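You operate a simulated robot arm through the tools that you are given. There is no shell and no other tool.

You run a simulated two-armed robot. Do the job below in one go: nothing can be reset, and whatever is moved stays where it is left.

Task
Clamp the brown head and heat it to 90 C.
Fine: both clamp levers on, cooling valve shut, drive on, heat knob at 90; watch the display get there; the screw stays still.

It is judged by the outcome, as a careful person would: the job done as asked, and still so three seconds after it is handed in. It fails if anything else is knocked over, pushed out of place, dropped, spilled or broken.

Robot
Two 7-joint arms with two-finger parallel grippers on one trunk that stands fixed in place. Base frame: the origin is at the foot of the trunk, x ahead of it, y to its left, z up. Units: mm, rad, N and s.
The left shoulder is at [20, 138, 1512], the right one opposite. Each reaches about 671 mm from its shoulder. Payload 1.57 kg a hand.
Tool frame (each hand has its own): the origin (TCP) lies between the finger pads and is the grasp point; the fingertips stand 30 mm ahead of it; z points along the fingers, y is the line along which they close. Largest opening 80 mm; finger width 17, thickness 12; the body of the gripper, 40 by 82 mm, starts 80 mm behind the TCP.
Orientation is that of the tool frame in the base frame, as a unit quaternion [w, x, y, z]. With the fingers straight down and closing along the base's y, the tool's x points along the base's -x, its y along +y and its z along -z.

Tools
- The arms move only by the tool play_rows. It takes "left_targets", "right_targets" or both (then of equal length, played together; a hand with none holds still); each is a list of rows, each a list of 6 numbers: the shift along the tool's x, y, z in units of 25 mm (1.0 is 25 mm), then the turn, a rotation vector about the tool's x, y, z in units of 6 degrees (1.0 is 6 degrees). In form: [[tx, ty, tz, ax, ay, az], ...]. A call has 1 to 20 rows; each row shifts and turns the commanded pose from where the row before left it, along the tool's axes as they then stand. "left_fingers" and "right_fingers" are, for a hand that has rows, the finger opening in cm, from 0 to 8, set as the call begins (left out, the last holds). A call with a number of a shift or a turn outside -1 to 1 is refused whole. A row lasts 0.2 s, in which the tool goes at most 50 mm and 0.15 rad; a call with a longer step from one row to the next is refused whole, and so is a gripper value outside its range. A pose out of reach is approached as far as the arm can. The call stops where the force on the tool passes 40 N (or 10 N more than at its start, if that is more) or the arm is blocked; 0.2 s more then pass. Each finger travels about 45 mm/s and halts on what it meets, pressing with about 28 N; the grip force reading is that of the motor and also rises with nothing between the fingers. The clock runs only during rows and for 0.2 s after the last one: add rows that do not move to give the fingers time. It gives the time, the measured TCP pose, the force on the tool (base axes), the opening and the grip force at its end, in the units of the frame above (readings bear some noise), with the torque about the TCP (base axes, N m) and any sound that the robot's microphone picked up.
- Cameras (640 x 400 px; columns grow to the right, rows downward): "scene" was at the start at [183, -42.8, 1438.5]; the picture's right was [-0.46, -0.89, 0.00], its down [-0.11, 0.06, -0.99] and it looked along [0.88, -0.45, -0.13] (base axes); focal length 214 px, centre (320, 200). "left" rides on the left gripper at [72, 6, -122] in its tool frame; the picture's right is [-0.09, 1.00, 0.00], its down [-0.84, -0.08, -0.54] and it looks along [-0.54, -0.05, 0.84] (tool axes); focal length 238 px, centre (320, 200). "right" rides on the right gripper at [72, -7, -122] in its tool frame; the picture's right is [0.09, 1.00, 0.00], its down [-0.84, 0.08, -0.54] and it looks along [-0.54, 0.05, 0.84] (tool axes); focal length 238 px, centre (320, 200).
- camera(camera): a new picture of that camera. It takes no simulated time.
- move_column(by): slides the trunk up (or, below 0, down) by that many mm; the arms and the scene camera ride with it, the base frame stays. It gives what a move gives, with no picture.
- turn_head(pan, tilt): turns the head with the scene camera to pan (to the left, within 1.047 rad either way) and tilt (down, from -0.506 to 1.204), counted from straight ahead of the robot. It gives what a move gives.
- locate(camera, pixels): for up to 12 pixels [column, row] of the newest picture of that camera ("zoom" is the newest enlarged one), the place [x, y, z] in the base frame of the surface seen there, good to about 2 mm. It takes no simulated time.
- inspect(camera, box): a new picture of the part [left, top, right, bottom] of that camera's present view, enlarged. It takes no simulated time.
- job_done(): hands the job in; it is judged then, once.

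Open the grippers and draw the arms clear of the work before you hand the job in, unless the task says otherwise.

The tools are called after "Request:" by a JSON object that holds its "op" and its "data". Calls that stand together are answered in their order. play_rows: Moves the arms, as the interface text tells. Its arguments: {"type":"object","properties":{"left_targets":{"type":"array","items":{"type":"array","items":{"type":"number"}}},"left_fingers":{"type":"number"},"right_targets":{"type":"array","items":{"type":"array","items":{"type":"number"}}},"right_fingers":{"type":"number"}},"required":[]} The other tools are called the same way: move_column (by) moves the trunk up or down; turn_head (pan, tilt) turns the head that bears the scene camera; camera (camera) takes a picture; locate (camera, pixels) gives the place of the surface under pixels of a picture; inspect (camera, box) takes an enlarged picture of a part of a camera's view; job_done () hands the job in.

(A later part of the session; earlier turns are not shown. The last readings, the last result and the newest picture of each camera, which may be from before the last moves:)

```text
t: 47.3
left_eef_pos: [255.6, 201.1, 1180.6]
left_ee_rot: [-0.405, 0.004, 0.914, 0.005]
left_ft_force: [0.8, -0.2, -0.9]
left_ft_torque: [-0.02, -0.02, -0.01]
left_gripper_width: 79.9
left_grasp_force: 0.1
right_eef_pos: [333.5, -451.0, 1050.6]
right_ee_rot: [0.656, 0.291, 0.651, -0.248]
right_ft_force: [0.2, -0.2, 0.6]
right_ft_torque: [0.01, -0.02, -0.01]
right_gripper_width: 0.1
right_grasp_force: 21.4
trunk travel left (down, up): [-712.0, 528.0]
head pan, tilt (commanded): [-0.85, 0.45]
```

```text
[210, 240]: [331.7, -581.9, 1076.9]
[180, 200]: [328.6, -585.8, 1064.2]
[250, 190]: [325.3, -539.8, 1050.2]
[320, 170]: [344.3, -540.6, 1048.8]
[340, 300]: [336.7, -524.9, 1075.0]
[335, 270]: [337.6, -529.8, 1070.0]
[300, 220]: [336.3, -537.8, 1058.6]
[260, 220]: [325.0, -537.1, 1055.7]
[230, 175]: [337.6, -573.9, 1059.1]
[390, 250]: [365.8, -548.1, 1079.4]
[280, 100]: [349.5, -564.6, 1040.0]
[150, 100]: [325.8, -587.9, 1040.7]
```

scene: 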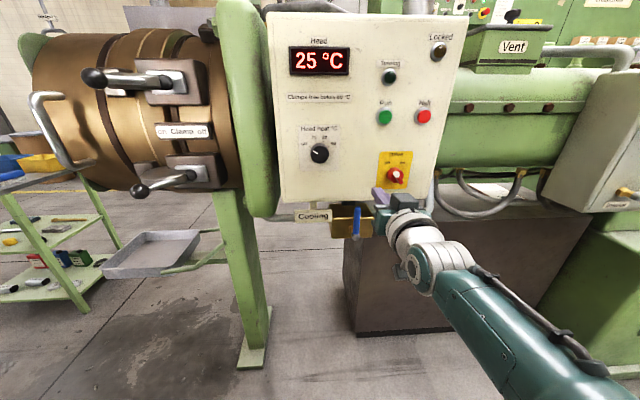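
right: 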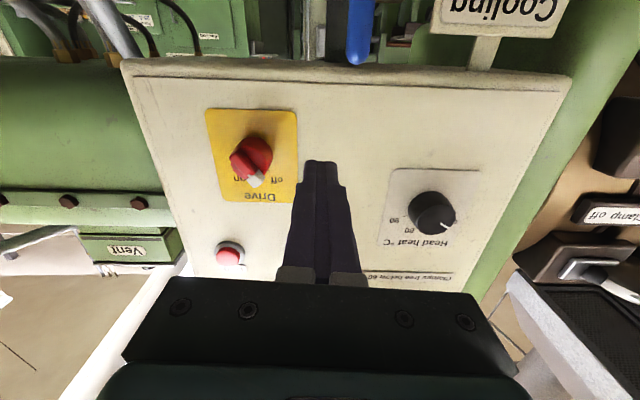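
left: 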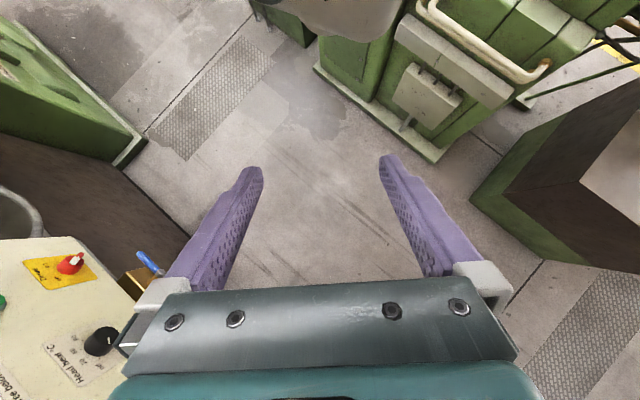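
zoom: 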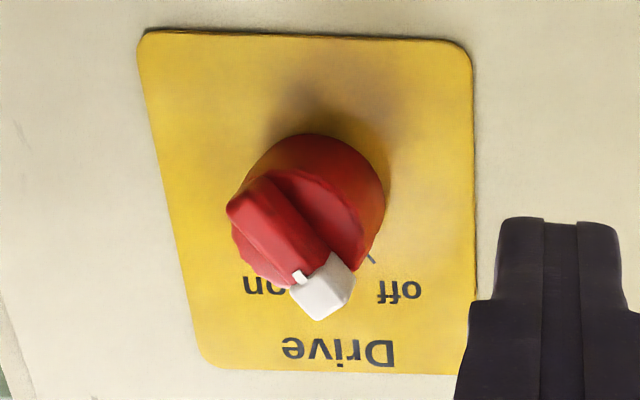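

The bar runs from the white end (a≈132, z≈1078) to its tail (a≈155, z≈1046), centre ≈ (145, 1061), front 14 mm ahead of the dial. I centre the hand on it 30 mm away, open to 4 cm and roll the fingers square to the bar.

Request:
{"op": "play_rows", "data": {"right_targets": [[-0.188, -0.807, 0.0, 0, 0, 0], [-0.188, -0.807, 0.0, 0, 0, 0], [-0.188, -0.807, 0.0, 0, 0, 0], [0, 0, 0, 0, 0, -1], [0, 0, 0, 0, 0, -1], [0, 0, 0, 0, 0, -1], [0, 0, 0, 0, 0, -1], [0, 0, 0, 0, 0, -1], [0, 0, 0, 0, 0, -1], [0, 0, 0, 0, 0, -0.5], [0, 0, 0, 0, 0, 0]], "right_fingers": 4}}

Request:
{"op": "camera", "data": {"camera": "right"}}

Request:
{"op": "inspect", "data": {"camera": "scene", "box": [330, 120, 470, 250]}}

```text
t: 49.7
left_eef_pos: [255.5, 199.9, 1181.0]
left_ee_rot: [-0.405, 0.003, 0.914, 0.004]
left_ft_force: [0.9, 0.1, 0.6]
left_ft_torque: [-0.02, 0.01, -0.01]
left_gripper_width: 80.0
left_grasp_force: 0.1
right_eef_pos: [289.7, -495.4, 1060.8]
right_ee_rot: [0.535, 0.057, 0.71, -0.453]
right_ft_force: [0.1, -0.1, 0.3]
right_ft_torque: [0.02, -0.01, -0.01]
right_gripper_width: 40.2
right_grasp_force: 0.0
trunk travel left (down, up): [-712.0, 528.0]
head pan, tilt (commanded): [-0.85, 0.45]
```

```text
taken
```

right: 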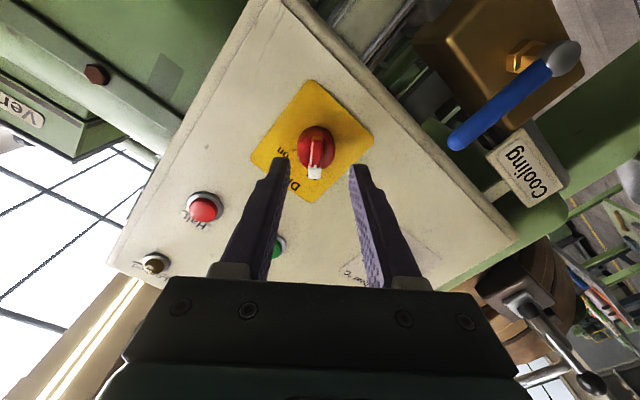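

```text
3.08 times, centred on (400, 185) of scene
```

zoom: 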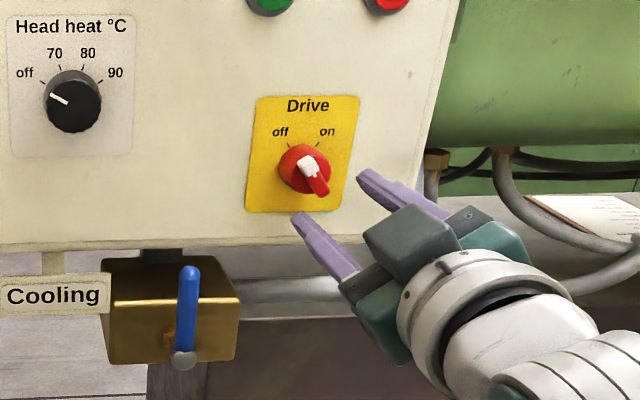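

The bar stands upright in the tool's view at (315,160), centred between the fingers. I advance 35 mm so the tips straddle the bar just short of the dial.

Request:
{"op": "play_rows", "data": {"right_targets": [[0, 0, 0.6, 0, 0, 0], [0, 0, 0.5, 0, 0, 0], [0, 0, 0.3, 0, 0, 0], [0, 0, 0, 0, 0, 0]]}}

Request:
{"op": "inspect", "data": {"camera": "right", "box": [230, 60, 430, 230]}}

Request:
{"op": "inspect", "data": {"camera": "scene", "box": [350, 140, 450, 220]}}

```text
t: 50.7
left_eef_pos: [256.3, 201.2, 1179.7]
left_ee_rot: [-0.406, 0.004, 0.914, 0.005]
left_ft_force: [-0.2, -0.6, 0.1]
left_ft_torque: [0.0, -0.02, 0.02]
left_gripper_width: 79.9
left_grasp_force: 0.0
right_eef_pos: [314.0, -519.8, 1061.2]
right_ee_rot: [0.536, 0.056, 0.711, -0.452]
right_ft_force: [0.6, -0.2, 0.7]
right_ft_torque: [-0.02, -0.01, -0.03]
right_gripper_width: 39.8
right_grasp_force: 0.1
trunk travel left (down, up): [-712.0, 528.0]
head pan, tilt (commanded): [-0.85, 0.45]
```

```text
2.35 times, centred on (330, 145) of right
```

zoom: 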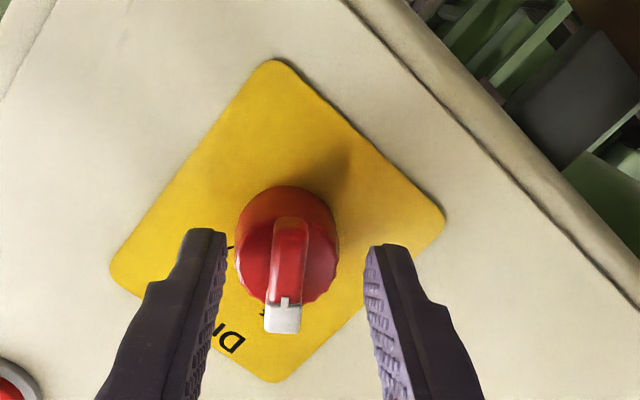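

```text
5.00 times, centred on (400, 180) of scene
```

zoom: 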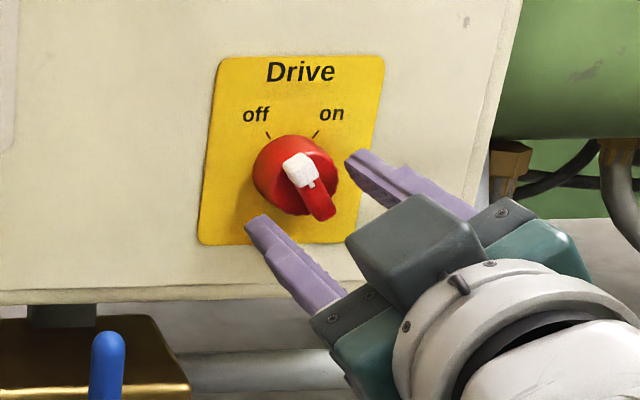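

Tips straddle the bar, slightly off by about 2 mm in tool y. I nudge, close the fingers on the bar and check the grip.

Request:
{"op": "play_rows", "data": {"right_targets": [[0, -0.09, 0, 0, 0, 0], [0, 0, 0, 0, 0, 0], [0, 0, 0, 0, 0, 0], [0, 0, 0, 0, 0, 0]], "right_fingers": 0}}

Request:
{"op": "inspect", "data": {"camera": "right", "box": [230, 60, 430, 230]}}

```text
t: 51.7
left_eef_pos: [255.5, 201.0, 1179.0]
left_ee_rot: [-0.405, 0.003, 0.914, 0.004]
left_ft_force: [0.2, 0.1, -0.2]
left_ft_torque: [-0.01, -0.02, 0.01]
left_gripper_width: 80.0
left_grasp_force: 0.1
right_eef_pos: [313.1, -522.0, 1062.2]
right_ee_rot: [0.536, 0.057, 0.711, -0.453]
right_ft_force: [3.7, -0.9, -2.7]
right_ft_torque: [0.09, -0.32, -0.14]
right_gripper_width: 9.9
right_grasp_force: 28.6
trunk travel left (down, up): [-712.0, 528.0]
head pan, tilt (commanded): [-0.85, 0.45]
```

```text
2.35 times, centred on (330, 145) of right
```

zoom: 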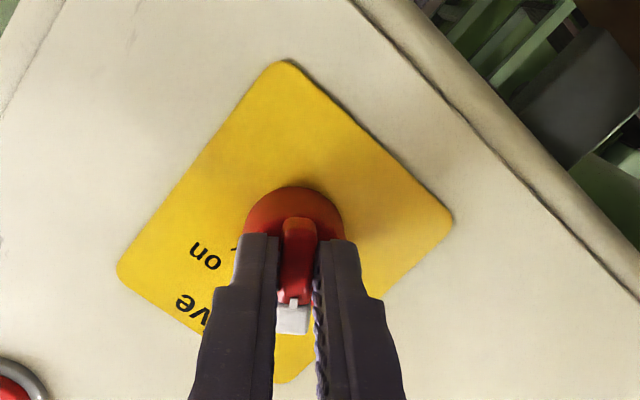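

The bar is gripped (9.9 mm, 28.6 N). I turn it clockwise about the tool axis in steps.

Request:
{"op": "play_rows", "data": {"right_targets": [[0, 0, 0, 0, 0, 1], [0, 0, 0, 0, 0, 1], [0, 0, 0, 0, 0, 1], [0, 0, 0, 0, 0, 1], [0, 0, 0, 0, 0, 1], [0, 0, 0, 0, 0, 1], [0, 0, 0, 0, 0, 1], [0, 0, 0, 0, 0, 1]]}}

Request:
{"op": "inspect", "data": {"camera": "scene", "box": [350, 140, 450, 220]}}

Request:
{"op": "camera", "data": {"camera": "right"}}

```text
t: 53.5
left_eef_pos: [257.1, 202.2, 1180.8]
left_ee_rot: [-0.405, 0.005, 0.914, 0.005]
left_ft_force: [0.6, 0.0, 0.6]
left_ft_torque: [-0.02, 0.03, 0.03]
left_gripper_width: 79.9
left_grasp_force: 0.0
right_eef_pos: [314.6, -519.1, 1061.6]
right_ee_rot: [0.674, 0.341, 0.626, -0.193]
right_ft_force: [12.1, 6.6, -4.0]
right_ft_torque: [-0.31, -0.22, 0.17]
right_gripper_width: 9.9
right_grasp_force: 27.9
trunk travel left (down, up): [-712.0, 528.0]
head pan, tilt (commanded): [-0.85, 0.45]
```

```text
5.00 times, centred on (400, 180) of scene
```

zoom: 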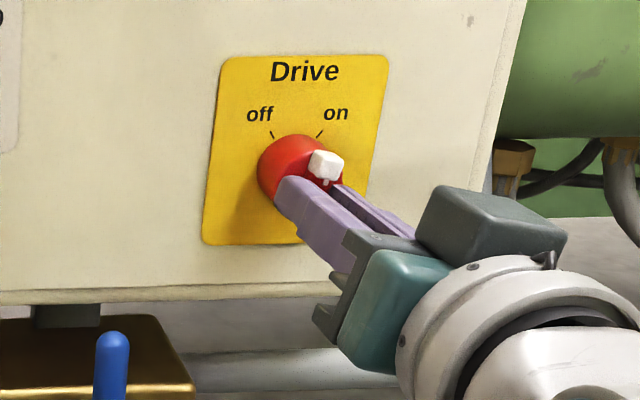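

```text
taken
```

right: 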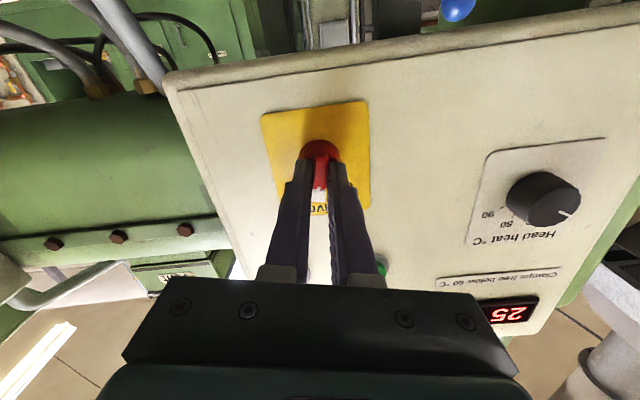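

The bar has turned past vertical (white end at (325,165) in the zoom). I keep turning toward "on".

Request:
{"op": "play_rows", "data": {"right_targets": [[0, 0, 0, 0, 0, 1], [0, 0, 0, 0, 0, 1], [0, 0, 0, 0, 0, 1], [0, 0, 0, 0, 0, 1]]}}

Request:
{"op": "inspect", "data": {"camera": "scene", "box": [350, 140, 450, 220]}}

Request:
{"op": "inspect", "data": {"camera": "right", "box": [230, 60, 430, 230]}}

```text
t: 54.5
left_eef_pos: [257.3, 202.3, 1180.6]
left_ee_rot: [-0.404, 0.005, 0.915, 0.006]
left_ft_force: [0.4, 0.1, -0.3]
left_ft_torque: [0.01, -0.05, 0.03]
left_gripper_width: 80.2
left_grasp_force: 0.0
right_eef_pos: [315.5, -518.1, 1062.1]
right_ee_rot: [0.7, 0.462, 0.542, -0.049]
right_ft_force: [11.2, 18.4, 6.4]
right_ft_torque: [-0.37, 0.47, 0.83]
right_gripper_width: 9.9
right_grasp_force: 28.3
trunk travel left (down, up): [-712.0, 528.0]
head pan, tilt (commanded): [-0.85, 0.45]
```

```text
5.00 times, centred on (400, 180) of scene
```

zoom: 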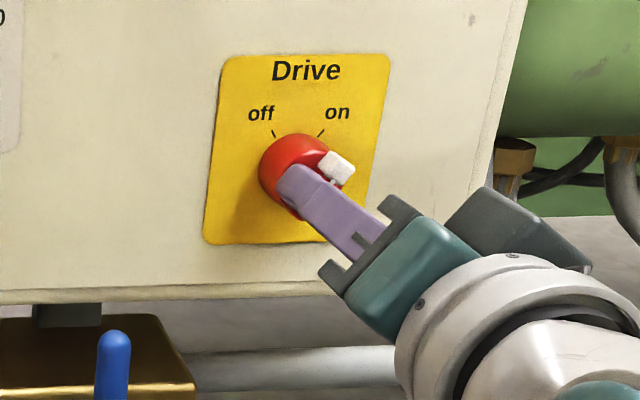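

```text
2.35 times, centred on (330, 145) of right
```

zoom: 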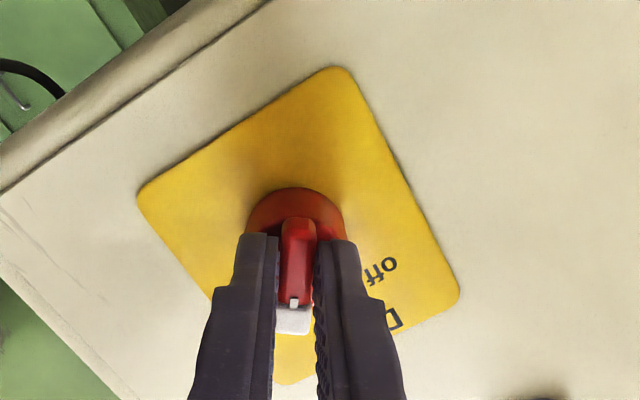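

The bar has turned 72° and now points toward "on"; torque is rising. I turn a little more to feel whether it is at its stop.

Request:
{"op": "play_rows", "data": {"right_targets": [[0, 0, 0, 0, 0, 0.7], [0, 0, 0, 0, 0, 0.7]]}}

Request:
{"op": "inspect", "data": {"camera": "scene", "box": [350, 140, 450, 220]}}

```text
t: 55.1
left_eef_pos: [258.0, 202.8, 1181.2]
left_ee_rot: [-0.403, 0.003, 0.915, 0.005]
left_ft_force: [1.3, -0.5, 0.5]
left_ft_torque: [0.01, 0.0, 0.01]
left_gripper_width: 79.9
left_grasp_force: 0.1
right_eef_pos: [315.9, -518.3, 1061.4]
right_ee_rot: [0.701, 0.501, 0.507, 0.003]
right_ft_force: [12.6, 19.5, 7.2]
right_ft_torque: [-0.75, 0.27, 0.62]
right_gripper_width: 12.6
right_grasp_force: 29.9
trunk travel left (down, up): [-712.0, 528.0]
head pan, tilt (commanded): [-0.85, 0.45]
```

```text
5.00 times, centred on (400, 180) of scene
```

zoom: 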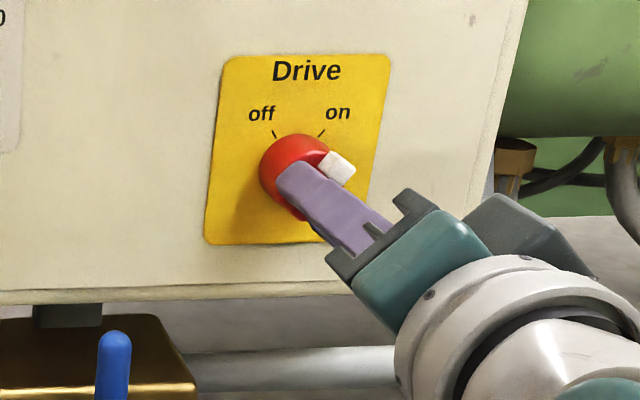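

Gripper width rose to 12.6 mm while the bar stayed, so the switch is at its "on" stop. I square back, open and retreat 40 mm, then look.

Request:
{"op": "play_rows", "data": {"right_targets": [[0, 0, 0, 0, 0, -0.7], [0, 0, 0, 0, 0, -0.7]]}}

Request:
{"op": "play_rows", "data": {"right_targets": [[0, 0, 0, 0, 0, 0], [0, 0, 0, 0, 0, 0], [0, 0, 0, 0, 0, 0], [0, 0, -0.55, 0, 0, 0], [0, 0, -0.55, 0, 0, 0], [0, 0, -0.5, 0, 0, 0], [0, 0, 0, 0, 0, 0]], "right_fingers": 4}}

Request:
{"op": "camera", "data": {"camera": "scene"}}

Request:
{"op": "inspect", "data": {"camera": "scene", "box": [270, 30, 470, 220]}}

Request:
{"op": "camera", "data": {"camera": "right"}}

```text
t: 55.7
left_eef_pos: [258.1, 203.1, 1181.3]
left_ee_rot: [-0.403, 0.003, 0.915, 0.005]
left_ft_force: [0.7, 0.6, 0.7]
left_ft_torque: [-0.04, 0.03, 0.0]
left_gripper_width: 79.7
left_grasp_force: 0.0
right_eef_pos: [316.1, -518.4, 1063.0]
right_ee_rot: [0.7, 0.463, 0.541, -0.049]
right_ft_force: [11.1, 19.0, 10.8]
right_ft_torque: [-0.25, 0.3, 0.88]
right_gripper_width: 9.6
right_grasp_force: 27.9
trunk travel left (down, up): [-712.0, 528.0]
head pan, tilt (commanded): [-0.85, 0.45]
```

```text
t: 57.3
left_eef_pos: [255.7, 200.9, 1179.8]
left_ee_rot: [-0.405, 0.004, 0.914, 0.005]
left_ft_force: [0.7, 0.1, 0.5]
left_ft_torque: [0.04, 0.0, 0.0]
left_gripper_width: 79.8
left_grasp_force: 0.2
right_eef_pos: [282.8, -493.9, 1061.4]
right_ee_rot: [0.699, 0.463, 0.542, -0.051]
right_ft_force: [0.4, -0.3, -1.0]
right_ft_torque: [0.01, 0.0, 0.0]
right_gripper_width: 40.1
right_grasp_force: 0.0
trunk travel left (down, up): [-712.0, 528.0]
head pan, tilt (commanded): [-0.85, 0.45]
```

```text
taken
```

scene: 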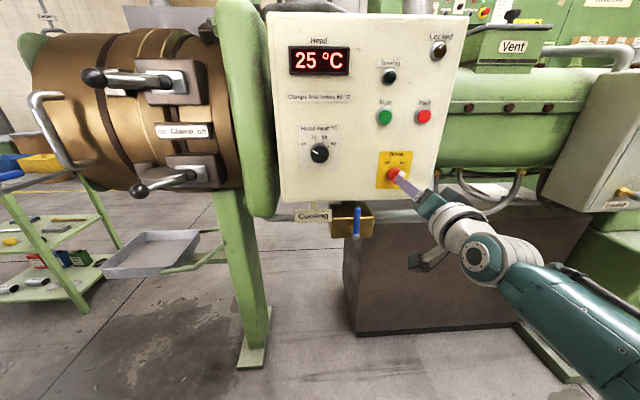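

```text
2.11 times, centred on (370, 125) of scene
```

zoom: 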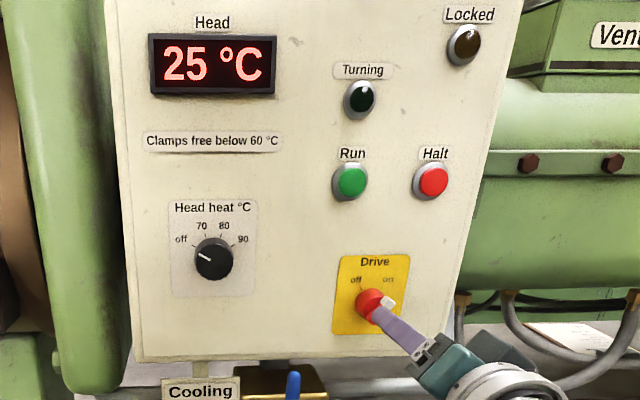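

```text
taken
```

right: 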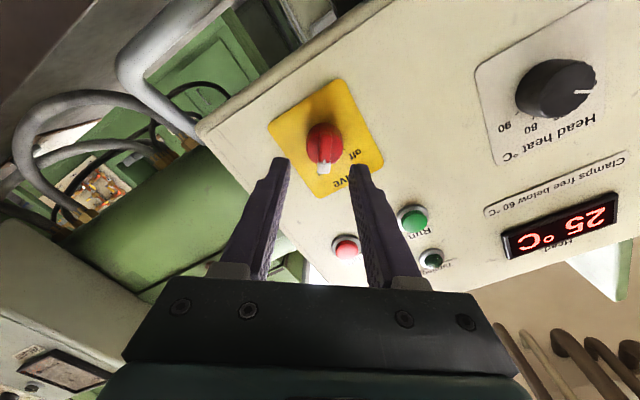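

Drive points to "on" and the Turning lamp is dark. Now the heat knob: I measure its front face and rim from the scene zoom and the right camera.

Request:
{"op": "inspect", "data": {"camera": "scene", "box": [295, 120, 345, 175]}}

Request:
{"op": "locate", "data": {"camera": "zoom", "pixels": [[320, 220], [280, 220], [360, 220], [320, 180], [320, 260], [300, 150], [200, 150], [450, 150], [200, 320], [440, 320]]}}

Request:
{"op": "locate", "data": {"camera": "right", "pixels": [[565, 85], [535, 92], [580, 72], [560, 105], [520, 70]]}}

```text
7.27 times, centred on (320, 148) of scene
```

zoom: 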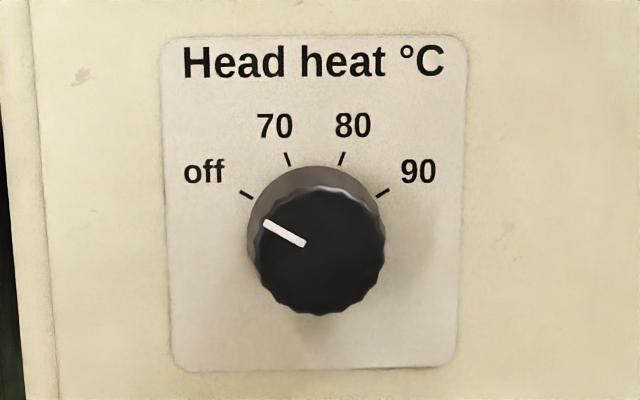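

```text
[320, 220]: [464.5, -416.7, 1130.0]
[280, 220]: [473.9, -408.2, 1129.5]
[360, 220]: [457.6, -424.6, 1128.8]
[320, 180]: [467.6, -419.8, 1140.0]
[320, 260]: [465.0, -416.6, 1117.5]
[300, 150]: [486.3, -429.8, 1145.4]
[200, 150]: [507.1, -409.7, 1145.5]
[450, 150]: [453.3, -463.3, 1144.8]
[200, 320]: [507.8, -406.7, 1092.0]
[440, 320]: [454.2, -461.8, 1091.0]
```

```text
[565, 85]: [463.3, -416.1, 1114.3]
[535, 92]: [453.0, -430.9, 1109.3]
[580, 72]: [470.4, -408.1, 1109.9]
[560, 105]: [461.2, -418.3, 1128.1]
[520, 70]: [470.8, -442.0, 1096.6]
```

Knob axis is at about a=-34.5, z=1120.5, front at 27 mm from the panel, diameter ≈ 38–40 mm. I raise the trunk 60 mm to bring the hand to that height, then roll level and slide left to the knob.

Request:
{"op": "move_column", "data": {"by": 60}}

Request:
{"op": "play_rows", "data": {"right_targets": [[0, 0, 0, 0, 0, -1], [0, 0, 0, 0, 0, -1], [0, 0, 0, 0, 0, -1], [0, 0, 0, 0, 0, -1], [0, 0, 0, 0, 0, -1], [0, 0, 0, 0, 0, -1], [0, 0.92, 0.05, 0, 0, 0], [0, 0.92, 0.05, 0, 0, 0], [0, 0.92, 0.05, 0, 0, 0], [0, 0.92, 0.05, 0, 0, 0], [0, 0.92, 0.05, 0, 0, 0], [0, 0.92, 0.05, 0, 0, 0], [0, 0.92, 0.05, 0, 0, 0], [0, 0.92, 0.05, 0, 0, 0], [0, 0, 0, 0, 0, 0]], "right_fingers": 6}}

Request:
{"op": "camera", "data": {"camera": "right"}}

Request:
{"op": "camera", "data": {"camera": "scene"}}

```text
t: 58.3
left_eef_pos: [255.4, 200.6, 1239.5]
left_ee_rot: [-0.405, 0.003, 0.914, 0.004]
left_ft_force: [0.0, -0.6, -0.2]
left_ft_torque: [0.01, 0.04, -0.02]
left_gripper_width: 80.0
left_grasp_force: 0.0
right_eef_pos: [283.2, -492.9, 1121.7]
right_ee_rot: [0.699, 0.463, 0.542, -0.051]
right_ft_force: [-0.2, -0.2, -0.3]
right_ft_torque: [0.01, 0.0, -0.04]
right_gripper_width: 40.0
right_grasp_force: 0.1
trunk travel left (down, up): [-772.0, 468.0]
head pan, tilt (commanded): [-0.85, 0.45]
```

```text
t: 61.7
left_eef_pos: [254.9, 200.4, 1239.3]
left_ee_rot: [-0.405, 0.003, 0.914, 0.004]
left_ft_force: [0.2, -0.2, 0.4]
left_ft_torque: [-0.03, 0.0, 0.03]
left_gripper_width: 80.0
left_grasp_force: 0.0
right_eef_pos: [415.0, -404.9, 1144.2]
right_ee_rot: [0.661, 0.246, 0.639, -0.306]
right_ft_force: [-0.1, -0.6, -0.9]
right_ft_torque: [-0.01, -0.01, 0.0]
right_gripper_width: 60.1
right_grasp_force: 0.0
trunk travel left (down, up): [-772.0, 468.0]
head pan, tilt (commanded): [-0.85, 0.45]
stopped in row 15 (right hand): the arm was blocked; the commanded pose is now the measured one
```

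```text
taken
```

right: 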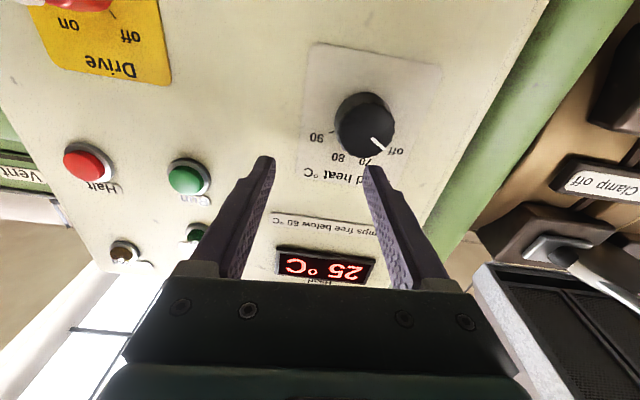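

```text
taken
```

scene: 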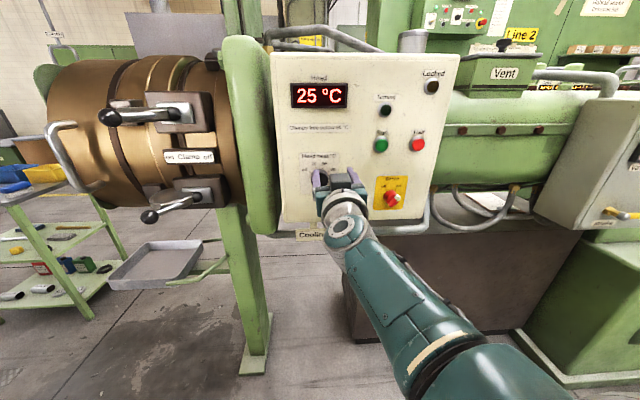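

The arm hit a joint limit short of the knob (hand drifted to a≈-7, z≈1144, tips still in front of the panel). I lower the trunk 50 mm to relieve that joint before trying again.

Request:
{"op": "move_column", "data": {"by": -50}}

Request:
{"op": "play_rows", "data": {"right_targets": [[-0.55, 0.2, 0.08, 0, 0.3, 0], [-0.55, 0.2, 0.08, 0, 0.3, 0], [0, 0.3, 0, 0, 0, 0], [0, 0.3, 0, 0, 0, 0]]}}

Request:
{"op": "camera", "data": {"camera": "right"}}

```text
t: 62.6
left_eef_pos: [255.3, 200.6, 1188.8]
left_ee_rot: [-0.405, 0.004, 0.914, 0.004]
left_ft_force: [-0.1, -0.7, 0.3]
left_ft_torque: [-0.03, -0.03, 0.02]
left_gripper_width: 80.3
left_grasp_force: 0.1
right_eef_pos: [416.7, -403.5, 1093.3]
right_ee_rot: [0.661, 0.245, 0.64, -0.306]
right_ft_force: [0.3, 0.7, 0.5]
right_ft_torque: [0.03, -0.01, 0.02]
right_gripper_width: 59.8
right_grasp_force: 0.1
trunk travel left (down, up): [-722.0, 518.0]
head pan, tilt (commanded): [-0.85, 0.45]
```

```text
t: 63.7
left_eef_pos: [250.6, 204.7, 1189.1]
left_ee_rot: [-0.408, 0.003, 0.913, 0.008]
left_ft_force: [-0.2, -0.1, 0.4]
left_ft_torque: [0.0, 0.02, -0.03]
left_gripper_width: 79.7
left_grasp_force: 0.1
right_eef_pos: [422.0, -412.8, 1124.8]
right_ee_rot: [0.641, 0.245, 0.649, -0.329]
right_ft_force: [-48.7, 43.2, 1.2]
right_ft_torque: [0.45, 0.44, 1.93]
right_gripper_width: 52.5
right_grasp_force: 0.0
right hand out of reach, approached as far as the arm can: row 2
trunk travel left (down, up): [-722.0, 518.0]
head pan, tilt (commanded): [-0.85, 0.45]
stopped in row 4 (right hand): the force on the tool passed its limit at 46 N (the readings are from after the stop); the commanded pose is now the measured one
```

```text
taken
```

right: 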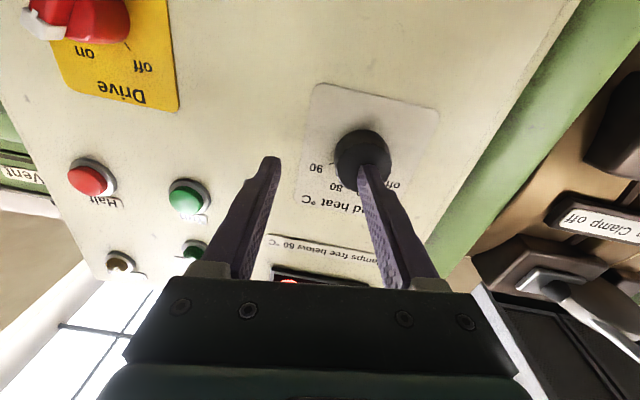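

The finger touched the knob's front as the arm drifted forward at its limit. I back straight off and look at the arm's posture.

Request:
{"op": "play_rows", "data": {"right_targets": [[0, -0.3, -0.6, 0, 0, 0], [0, -0.3, -0.3, 0, 0, 0], [0, 0, 0, 0, 0, 0]]}}

Request:
{"op": "turn_head", "data": {"pan": -1.04, "tilt": 0.8}}

Request:
{"op": "camera", "data": {"camera": "scene"}}

Request:
{"op": "camera", "data": {"camera": "right"}}

```text
t: 64.7
left_eef_pos: [255.8, 201.8, 1190.3]
left_ee_rot: [-0.405, 0.004, 0.914, 0.004]
left_ft_force: [0.9, 0.2, -0.6]
left_ft_torque: [0.03, -0.01, -0.02]
left_gripper_width: 80.1
left_grasp_force: 0.0
right_eef_pos: [399.3, -440.8, 1156.5]
right_ee_rot: [0.655, 0.228, 0.62, -0.366]
right_ft_force: [0.7, 0.0, 1.0]
right_ft_torque: [-0.02, 0.03, 0.03]
right_gripper_width: 60.2
right_grasp_force: 0.1
trunk travel left (down, up): [-722.0, 518.0]
head pan, tilt (commanded): [-0.85, 0.45]
stopped in row 3 (right hand): the arm was blocked; the commanded pose is now the measured one
```

```text
t: 65.5
left_eef_pos: [256.8, 200.8, 1189.9]
left_ee_rot: [-0.406, 0.005, 0.914, 0.005]
left_ft_force: [0.1, -0.3, -0.2]
left_ft_torque: [-0.03, 0.0, -0.01]
left_gripper_width: 80.1
left_grasp_force: 0.2
right_eef_pos: [398.5, -440.6, 1156.0]
right_ee_rot: [0.654, 0.228, 0.621, -0.366]
right_ft_force: [-0.5, -0.1, 0.5]
right_ft_torque: [-0.01, 0.0, 0.02]
right_gripper_width: 59.7
right_grasp_force: 0.0
trunk travel left (down, up): [-722.0, 518.0]
head pan, tilt (commanded): [-1.04, 0.799]
```

```text
taken
```

scene: 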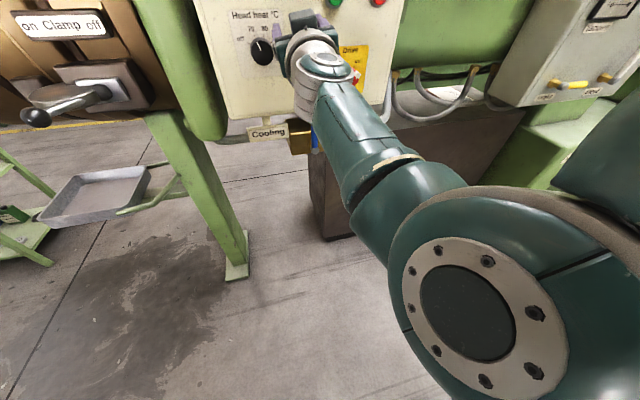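

```text
taken
```

right: 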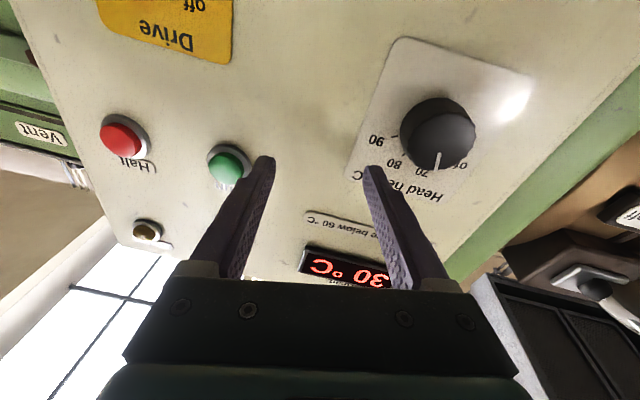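

The bump nudged the knob: the display reads 30 °C and the pointer has moved toward 70 — harmless, since it must go on to 90. The arm is at its elbow limit (wrist ~360 mm from shoulder), so I lower the hand away from the buttons first.

Request:
{"op": "play_rows", "data": {"right_targets": [[0.8, -0.09, -0.24, 0, 0, 0], [0.8, -0.09, -0.24, 0, 0, 0], [0.8, -0.09, -0.24, 0, 0, 0], [0.8, -0.09, -0.24, 0, 0, 0], [0.8, -0.09, -0.24, 0, 0, 0], [0, 0, 0, 0, 0, 0]]}}

Request:
{"op": "turn_head", "data": {"pan": -0.85, "tilt": 0.45}}

Request:
{"op": "camera", "data": {"camera": "scene"}}

Request:
{"op": "inspect", "data": {"camera": "scene", "box": [260, 0, 460, 220]}}

```text
t: 67.0
left_eef_pos: [256.5, 200.7, 1188.2]
left_ee_rot: [-0.405, 0.004, 0.914, 0.004]
left_ft_force: [0.2, -0.8, 0.3]
left_ft_torque: [0.0, -0.01, 0.0]
left_gripper_width: 79.8
left_grasp_force: 0.1
right_eef_pos: [367.4, -437.5, 1051.6]
right_ee_rot: [0.653, 0.233, 0.624, -0.361]
right_ft_force: [-0.1, 0.4, 0.5]
right_ft_torque: [0.03, -0.01, -0.05]
right_gripper_width: 60.2
right_grasp_force: 0.0
trunk travel left (down, up): [-722.0, 518.0]
head pan, tilt (commanded): [-1.04, 0.799]
```

```text
t: 67.8
left_eef_pos: [255.9, 200.8, 1189.9]
left_ee_rot: [-0.405, 0.004, 0.914, 0.004]
left_ft_force: [-0.2, 1.5, 0.3]
left_ft_torque: [0.0, -0.03, 0.02]
left_gripper_width: 79.9
left_grasp_force: 0.1
right_eef_pos: [367.8, -437.2, 1052.3]
right_ee_rot: [0.653, 0.232, 0.624, -0.36]
right_ft_force: [-0.1, 0.3, -0.2]
right_ft_torque: [-0.05, -0.01, 0.04]
right_gripper_width: 60.0
right_grasp_force: 0.1
trunk travel left (down, up): [-722.0, 518.0]
head pan, tilt (commanded): [-0.85, 0.45]
```

```text
taken
```

scene: 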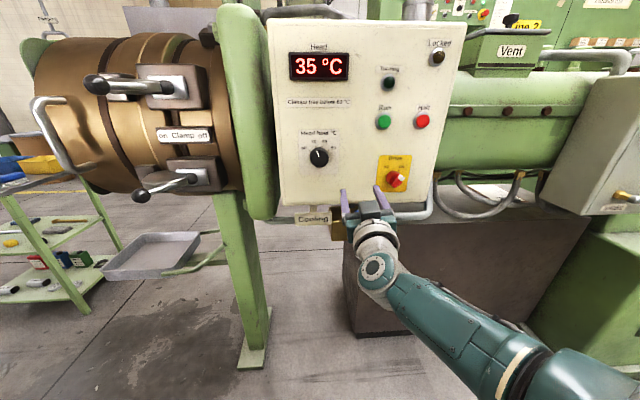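

```text
1.82 times, centred on (360, 110) of scene
```

zoom: 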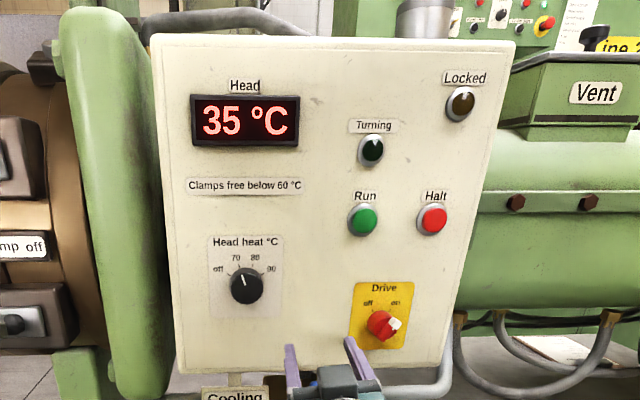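

The display is at 35 °C and rising, Turning lamp dark, drive on; the knob sits near 70. I raise the trunk 75 mm (hand stays below the Run button) and square the hand to the panel again.

Request:
{"op": "move_column", "data": {"by": 75}}

Request:
{"op": "play_rows", "data": {"right_targets": [[0, 0, 0, -0.41, 0.57, 0.77], [0, 0, 0, -0.41, 0.57, 0.77], [0, 0, 0, 0, 0, 0]]}}

Request:
{"op": "camera", "data": {"camera": "right"}}

```text
t: 68.9
left_eef_pos: [255.1, 200.1, 1264.7]
left_ee_rot: [-0.405, 0.004, 0.914, 0.004]
left_ft_force: [-0.1, 0.4, 0.5]
left_ft_torque: [0.01, -0.02, 0.03]
left_gripper_width: 80.0
left_grasp_force: 0.1
right_eef_pos: [367.9, -437.5, 1126.5]
right_ee_rot: [0.653, 0.233, 0.624, -0.36]
right_ft_force: [-0.2, 0.3, 0.5]
right_ft_torque: [0.02, -0.01, 0.0]
right_gripper_width: 59.9
right_grasp_force: 0.0
trunk travel left (down, up): [-797.0, 443.0]
head pan, tilt (commanded): [-0.85, 0.45]
```

```text
t: 69.7
left_eef_pos: [255.6, 200.6, 1265.0]
left_ee_rot: [-0.405, 0.004, 0.914, 0.004]
left_ft_force: [0.5, 0.3, 0.1]
left_ft_torque: [-0.01, -0.01, -0.01]
left_gripper_width: 80.1
left_grasp_force: 0.0
right_eef_pos: [368.2, -437.8, 1127.6]
right_ee_rot: [0.651, 0.274, 0.657, -0.263]
right_ft_force: [-0.4, 0.1, -0.4]
right_ft_torque: [0.03, 0.01, -0.02]
right_gripper_width: 59.9
right_grasp_force: 0.2
trunk travel left (down, up): [-797.0, 443.0]
head pan, tilt (commanded): [-0.85, 0.45]
```

```text
taken
```

right: 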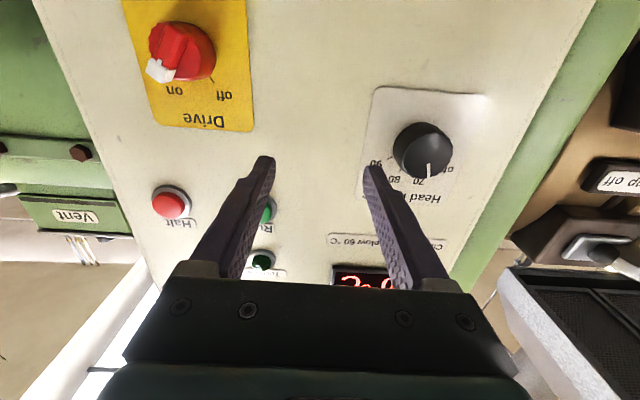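

The hand is square to the panel at a≈49. I slide 84 mm left to face the knob (tips 15 mm before its front) and roll the fingers −42° for the coming clockwise turn.

Request:
{"op": "play_rows", "data": {"right_targets": [[0.08, 0.837, 0.085, 0, 0, 0], [0.08, 0.837, 0.085, 0, 0, 0], [0.08, 0.837, 0.085, 0, 0, 0], [0.08, 0.837, 0.085, 0, 0, 0], [0, 0, 0, 0, 0, -1], [0, 0, 0, 0, 0, -1], [0, 0, 0, 0, 0, -1], [0, 0, 0, 0, 0, -1], [0, 0, 0, 0, 0, -1], [0, 0, 0, 0, 0, -1], [0, 0, 0, 0, 0, -1], [0, 0, 0, 0, 0, 0]], "right_fingers": 6}}

Request:
{"op": "inspect", "data": {"camera": "right", "box": [200, 40, 440, 240]}}

Request:
{"op": "camera", "data": {"camera": "scene"}}

```text
t: 72.3
left_eef_pos: [256.1, 201.1, 1264.2]
left_ee_rot: [-0.406, 0.004, 0.914, 0.004]
left_ft_force: [0.1, 0.8, 0.6]
left_ft_torque: [-0.01, -0.03, -0.03]
left_gripper_width: 80.1
left_grasp_force: 0.1
right_eef_pos: [433.0, -397.6, 1127.8]
right_ee_rot: [0.512, 0.013, 0.701, -0.497]
right_ft_force: [-0.6, 0.4, -0.6]
right_ft_torque: [-0.01, 0.03, 0.0]
right_gripper_width: 59.6
right_grasp_force: 0.0
trunk travel left (down, up): [-797.0, 443.0]
head pan, tilt (commanded): [-0.85, 0.45]
```

```text
2.00 times, centred on (320, 140) of right
```

zoom: 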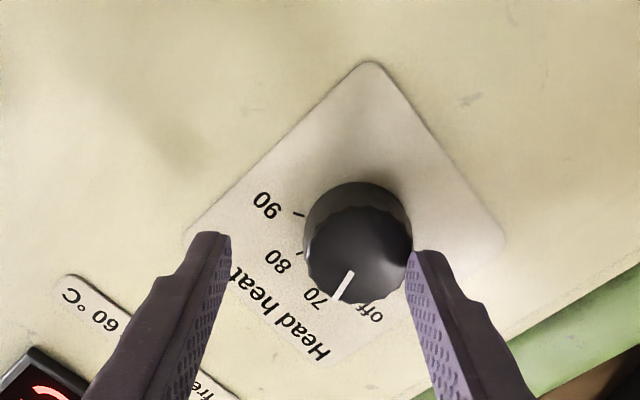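

```text
taken
```

scene: 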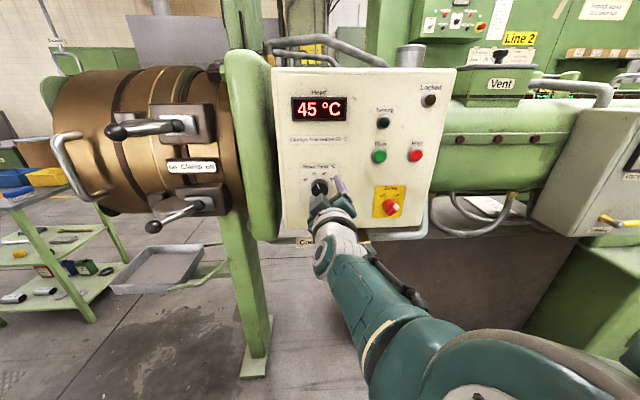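

The hand settled about 12 mm short in tool +y (knob centre at (358,255), finger midpoint at (320,245) in the zoom). I correct that before closing.

Request:
{"op": "play_rows", "data": {"right_targets": [[-0.03, 0.25, -0.05, 0, 0, 0], [-0.03, 0.25, -0.05, 0, 0, 0], [0, 0, 0, 0, 0, 0]]}}

Request:
{"op": "inspect", "data": {"camera": "right", "box": [200, 40, 440, 240]}}

```text
t: 73.1
left_eef_pos: [254.8, 201.2, 1263.8]
left_ee_rot: [-0.406, 0.005, 0.914, 0.005]
left_ft_force: [0.6, -0.5, -0.6]
left_ft_torque: [0.0, 0.03, -0.02]
left_gripper_width: 80.1
left_grasp_force: 0.1
right_eef_pos: [437.8, -390.1, 1120.5]
right_ee_rot: [0.512, 0.015, 0.701, -0.496]
right_ft_force: [-0.2, -0.3, 0.2]
right_ft_torque: [-0.03, 0.0, -0.01]
right_gripper_width: 59.9
right_grasp_force: 0.0
trunk travel left (down, up): [-797.0, 443.0]
head pan, tilt (commanded): [-0.85, 0.45]
```

```text
2.00 times, centred on (320, 140) of right
```

zoom: 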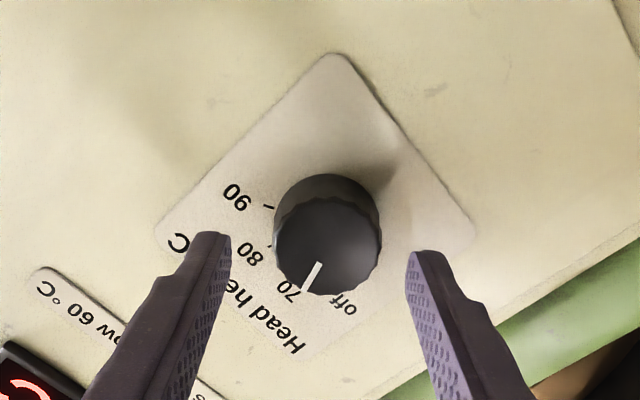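

The knob is now centred between the fingers. I advance 22 mm so the tips straddle it, still ~12 mm off the panel.

Request:
{"op": "play_rows", "data": {"right_targets": [[0, 0.04, 0.44, 0, 0, 0], [0, 0.04, 0.44, 0, 0, 0], [0, 0, 0, 0, 0, 0]]}}

Request:
{"op": "inspect", "data": {"camera": "right", "box": [200, 40, 440, 240]}}

```text
t: 73.9
left_eef_pos: [253.8, 201.3, 1265.3]
left_ee_rot: [-0.407, 0.003, 0.914, 0.005]
left_ft_force: [0.2, 0.2, 0.2]
left_ft_torque: [0.0, 0.0, 0.0]
left_gripper_width: 79.9
left_grasp_force: 0.0
right_eef_pos: [452.7, -384.1, 1109.3]
right_ee_rot: [0.514, 0.022, 0.712, -0.479]
right_ft_force: [-20.0, 17.7, 6.5]
right_ft_torque: [-0.67, -0.6, -0.63]
right_gripper_width: 64.6
right_grasp_force: 2.8
trunk travel left (down, up): [-797.0, 443.0]
head pan, tilt (commanded): [-0.85, 0.45]
stopped in row 3 (right hand): the force on the tool passed its limit at 42 N (the readings are from after the stop); the commanded pose is now the measured one
```

```text
2.00 times, centred on (320, 140) of right
```

zoom: 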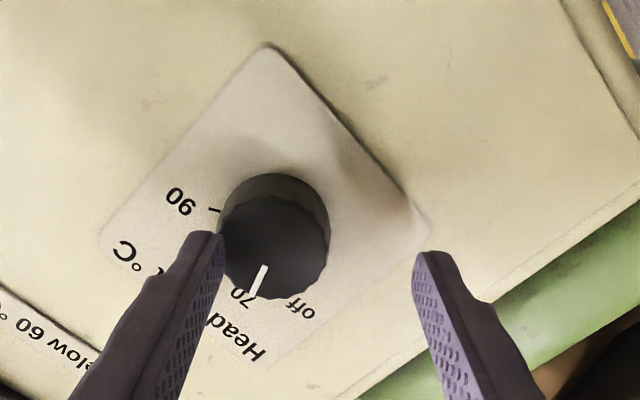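

A finger met the knob's face: the arm had been lagging its command (shoulder limit) and caught up when moving forward. Command and pose agree again now; I back off, open to 8 cm, and re-centre on the knob.

Request:
{"op": "play_rows", "data": {"right_targets": [[0, 0, -0.25, 0, 0, 0], [0, 0, -0.15, 0, 0, 0], [0, 0, 0, 0, 0, 0], [0, 0, 0, 0, 0, 0]], "right_fingers": 8}}

Request:
{"op": "inspect", "data": {"camera": "right", "box": [200, 40, 440, 240]}}

```text
t: 74.9
left_eef_pos: [256.4, 200.7, 1265.2]
left_ee_rot: [-0.406, 0.004, 0.914, 0.005]
left_ft_force: [0.1, 0.2, -0.5]
left_ft_torque: [0.01, 0.01, 0.05]
left_gripper_width: 80.0
left_grasp_force: 0.0
right_eef_pos: [447.0, -386.3, 1115.0]
right_ee_rot: [0.515, 0.022, 0.706, -0.486]
right_ft_force: [0.7, -1.2, 0.6]
right_ft_torque: [-0.01, 0.03, -0.01]
right_gripper_width: 80.1
right_grasp_force: 0.0
trunk travel left (down, up): [-797.0, 443.0]
head pan, tilt (commanded): [-0.85, 0.45]
```

```text
2.00 times, centred on (320, 140) of right
```

zoom: 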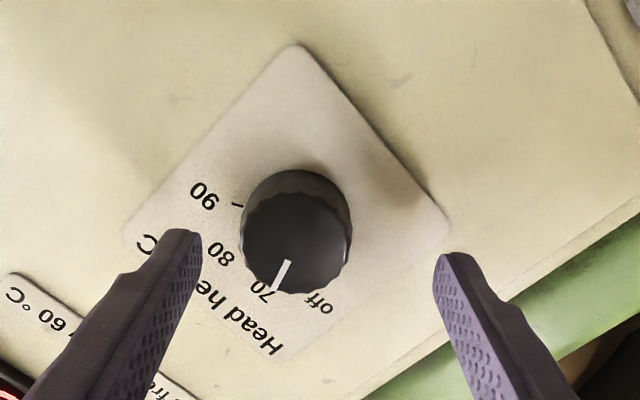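

Measured pose lags the command by a few mm here as before. With the wide opening there is margin, so I re-centre by the commanded offset and advance half way, then look.

Request:
{"op": "play_rows", "data": {"right_targets": [[0.014, -0.358, 0, 0, 0, 0], [0.013, -0.358, 0, 0, 0, 0], [0, 0, 0.3, 0, 0, 0], [0, 0, 0.3, 0, 0, 0], [0, 0, 0, 0, 0, 0]]}}

Request:
{"op": "inspect", "data": {"camera": "right", "box": [200, 40, 440, 240]}}

```text
t: 76.1
left_eef_pos: [254.9, 200.8, 1264.7]
left_ee_rot: [-0.405, 0.004, 0.914, 0.004]
left_ft_force: [-0.2, 0.1, -1.0]
left_ft_torque: [0.0, 0.01, 0.04]
left_gripper_width: 79.9
left_grasp_force: 0.2
right_eef_pos: [448.6, -399.5, 1121.4]
right_ee_rot: [0.514, 0.024, 0.711, -0.479]
right_ft_force: [0.1, 0.1, -0.2]
right_ft_torque: [-0.01, -0.01, 0.01]
right_gripper_width: 79.9
right_grasp_force: 0.1
trunk travel left (down, up): [-797.0, 443.0]
head pan, tilt (commanded): [-0.85, 0.45]
```

```text
2.00 times, centred on (320, 140) of right
```

zoom: 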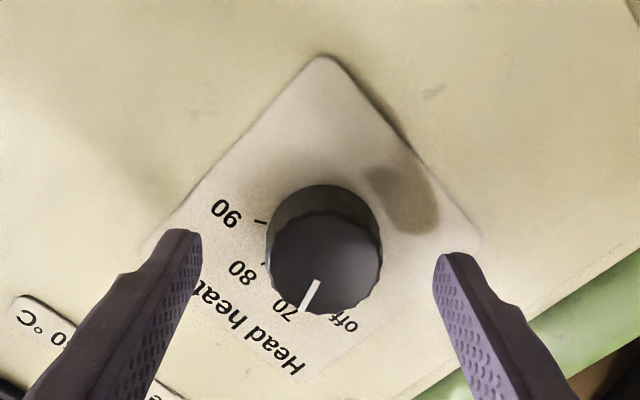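

Now pose and command agree: a=-34.7, z=1121, knob centred between the fingers. I advance the last 10 mm and then close on the knob.

Request:
{"op": "play_rows", "data": {"right_targets": [[0, 0, 0.25, 0, 0, 0], [0, 0, 0.17, 0, 0, 0], [0, 0, 0, 0, 0, 0]]}}

Request:
{"op": "play_rows", "data": {"right_targets": [[0, 0, 0, 0, 0, 0], [0, 0, 0, 0, 0, 0], [0, 0, 0, 0, 0, 0], [0, 0, 0, 0, 0, 0], [0, 0, 0, 0, 0, 0]], "right_fingers": 2}}

Request:
{"op": "inspect", "data": {"camera": "right", "box": [200, 40, 440, 240]}}

```text
t: 76.9
left_eef_pos: [256.2, 200.1, 1262.7]
left_ee_rot: [-0.405, 0.004, 0.914, 0.005]
left_ft_force: [0.1, 0.2, -0.2]
left_ft_torque: [-0.03, -0.02, 0.02]
left_gripper_width: 80.0
left_grasp_force: 0.1
right_eef_pos: [455.9, -408.1, 1121.5]
right_ee_rot: [0.515, 0.023, 0.71, -0.48]
right_ft_force: [0.2, 0.2, 0.1]
right_ft_torque: [0.01, -0.02, 0.01]
right_gripper_width: 80.0
right_grasp_force: 0.0
trunk travel left (down, up): [-797.0, 443.0]
head pan, tilt (commanded): [-0.85, 0.45]
```

```text
t: 78.1
left_eef_pos: [255.2, 200.4, 1265.1]
left_ee_rot: [-0.404, 0.005, 0.915, 0.005]
left_ft_force: [1.0, 0.8, 0.2]
left_ft_torque: [-0.02, 0.0, 0.01]
left_gripper_width: 79.9
left_grasp_force: 0.0
right_eef_pos: [456.0, -405.8, 1121.3]
right_ee_rot: [0.514, 0.023, 0.712, -0.478]
right_ft_force: [9.5, -0.5, -10.0]
right_ft_torque: [0.19, 0.19, 0.46]
right_gripper_width: 40.9
right_grasp_force: 38.8
trunk travel left (down, up): [-797.0, 443.0]
head pan, tilt (commanded): [-0.85, 0.45]
```

```text
2.00 times, centred on (320, 140) of right
```

zoom: 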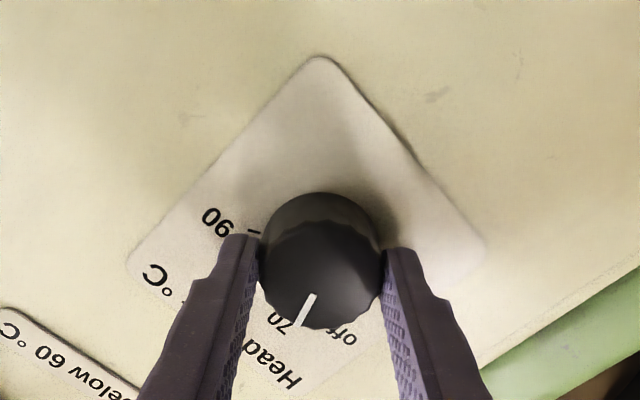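

The knob is gripped (40.9 mm). I turn it clockwise, first about 42°, and check the pointer.

Request:
{"op": "play_rows", "data": {"right_targets": [[0, 0, 0, 0, 0, 1], [0, 0, 0, 0, 0, 1], [0, 0, 0, 0, 0, 1], [0, 0, 0, 0, 0, 1], [0, 0, 0, 0, 0, 1], [0, 0, 0, 0, 0, 1], [0, 0, 0, 0, 0, 1]]}}

Request:
{"op": "inspect", "data": {"camera": "right", "box": [200, 40, 440, 240]}}

Request:
{"op": "inspect", "data": {"camera": "scene", "box": [260, 60, 460, 240]}}

```text
t: 79.7
left_eef_pos: [255.9, 201.7, 1265.8]
left_ee_rot: [-0.405, 0.004, 0.914, 0.005]
left_ft_force: [-0.5, 0.0, -0.1]
left_ft_torque: [0.04, 0.02, -0.03]
left_gripper_width: 79.9
left_grasp_force: 0.0
right_eef_pos: [456.1, -406.2, 1121.2]
right_ee_rot: [0.652, 0.277, 0.656, -0.262]
right_ft_force: [4.7, 3.1, -10.6]
right_ft_torque: [0.47, 0.51, 0.35]
right_gripper_width: 40.5
right_grasp_force: 45.0
trunk travel left (down, up): [-797.0, 443.0]
head pan, tilt (commanded): [-0.85, 0.45]
```

```text
2.00 times, centred on (320, 140) of right
```

zoom: 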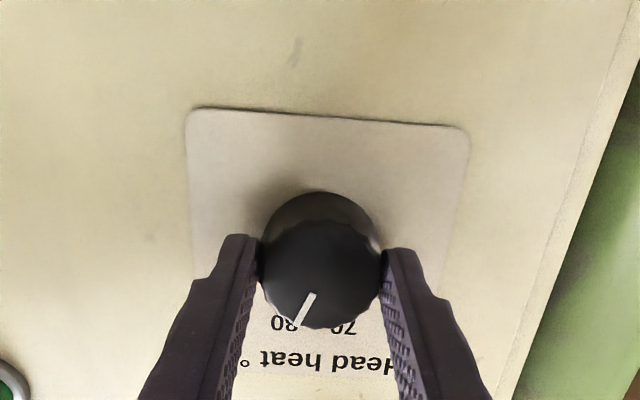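

```text
2.22 times, centred on (360, 150) of scene
```

zoom: 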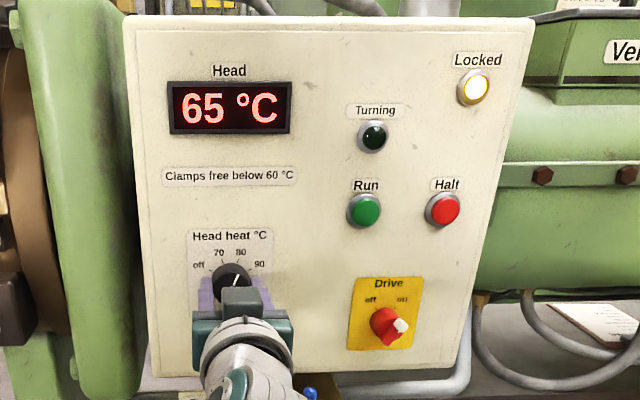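

The pointer is now at 80, the display reads 65 °C, "Locked" is lit and "Turning" is dark. I turn the other ~43° to 90.

Request:
{"op": "play_rows", "data": {"right_targets": [[0, 0, 0, 0, 0, 1], [0, 0, 0, 0, 0, 1], [0, 0, 0, 0, 0, 1], [0, 0, 0, 0, 0, 1], [0, 0, 0, 0, 0, 1], [0, 0, 0, 0, 0, 1], [0, 0, 0, 0, 0, 1]]}}

Request:
{"op": "inspect", "data": {"camera": "right", "box": [200, 40, 440, 240]}}

Request:
{"op": "inspect", "data": {"camera": "scene", "box": [260, 60, 460, 240]}}

```text
t: 81.3
left_eef_pos: [255.6, 202.6, 1264.1]
left_ee_rot: [-0.405, 0.004, 0.914, 0.005]
left_ft_force: [0.0, 0.1, -0.2]
left_ft_torque: [0.04, 0.0, -0.03]
left_gripper_width: 80.1
left_grasp_force: 0.0
right_eef_pos: [454.4, -407.2, 1123.3]
right_ee_rot: [0.703, 0.492, 0.513, -0.012]
right_ft_force: [3.5, -0.8, -12.8]
right_ft_torque: [-0.06, 0.58, 0.16]
right_gripper_width: 40.3
right_grasp_force: 45.1
trunk travel left (down, up): [-797.0, 443.0]
head pan, tilt (commanded): [-0.85, 0.45]
```

```text
2.00 times, centred on (320, 140) of right
```

zoom: 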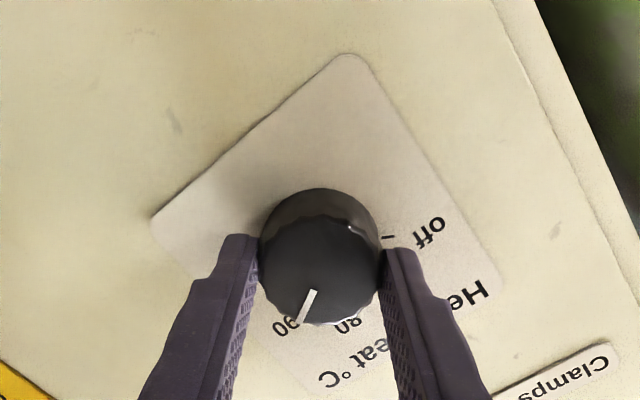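

```text
2.22 times, centred on (360, 150) of scene
```

zoom: 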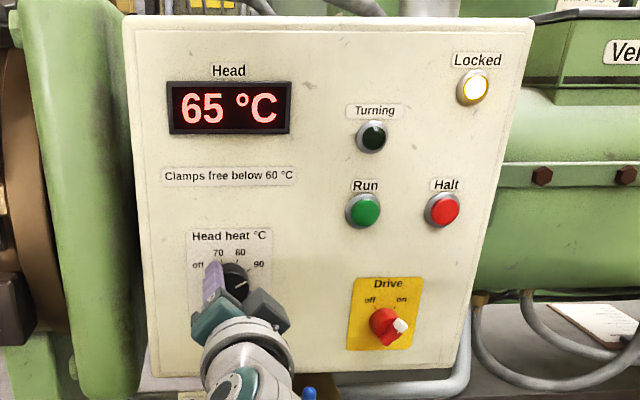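

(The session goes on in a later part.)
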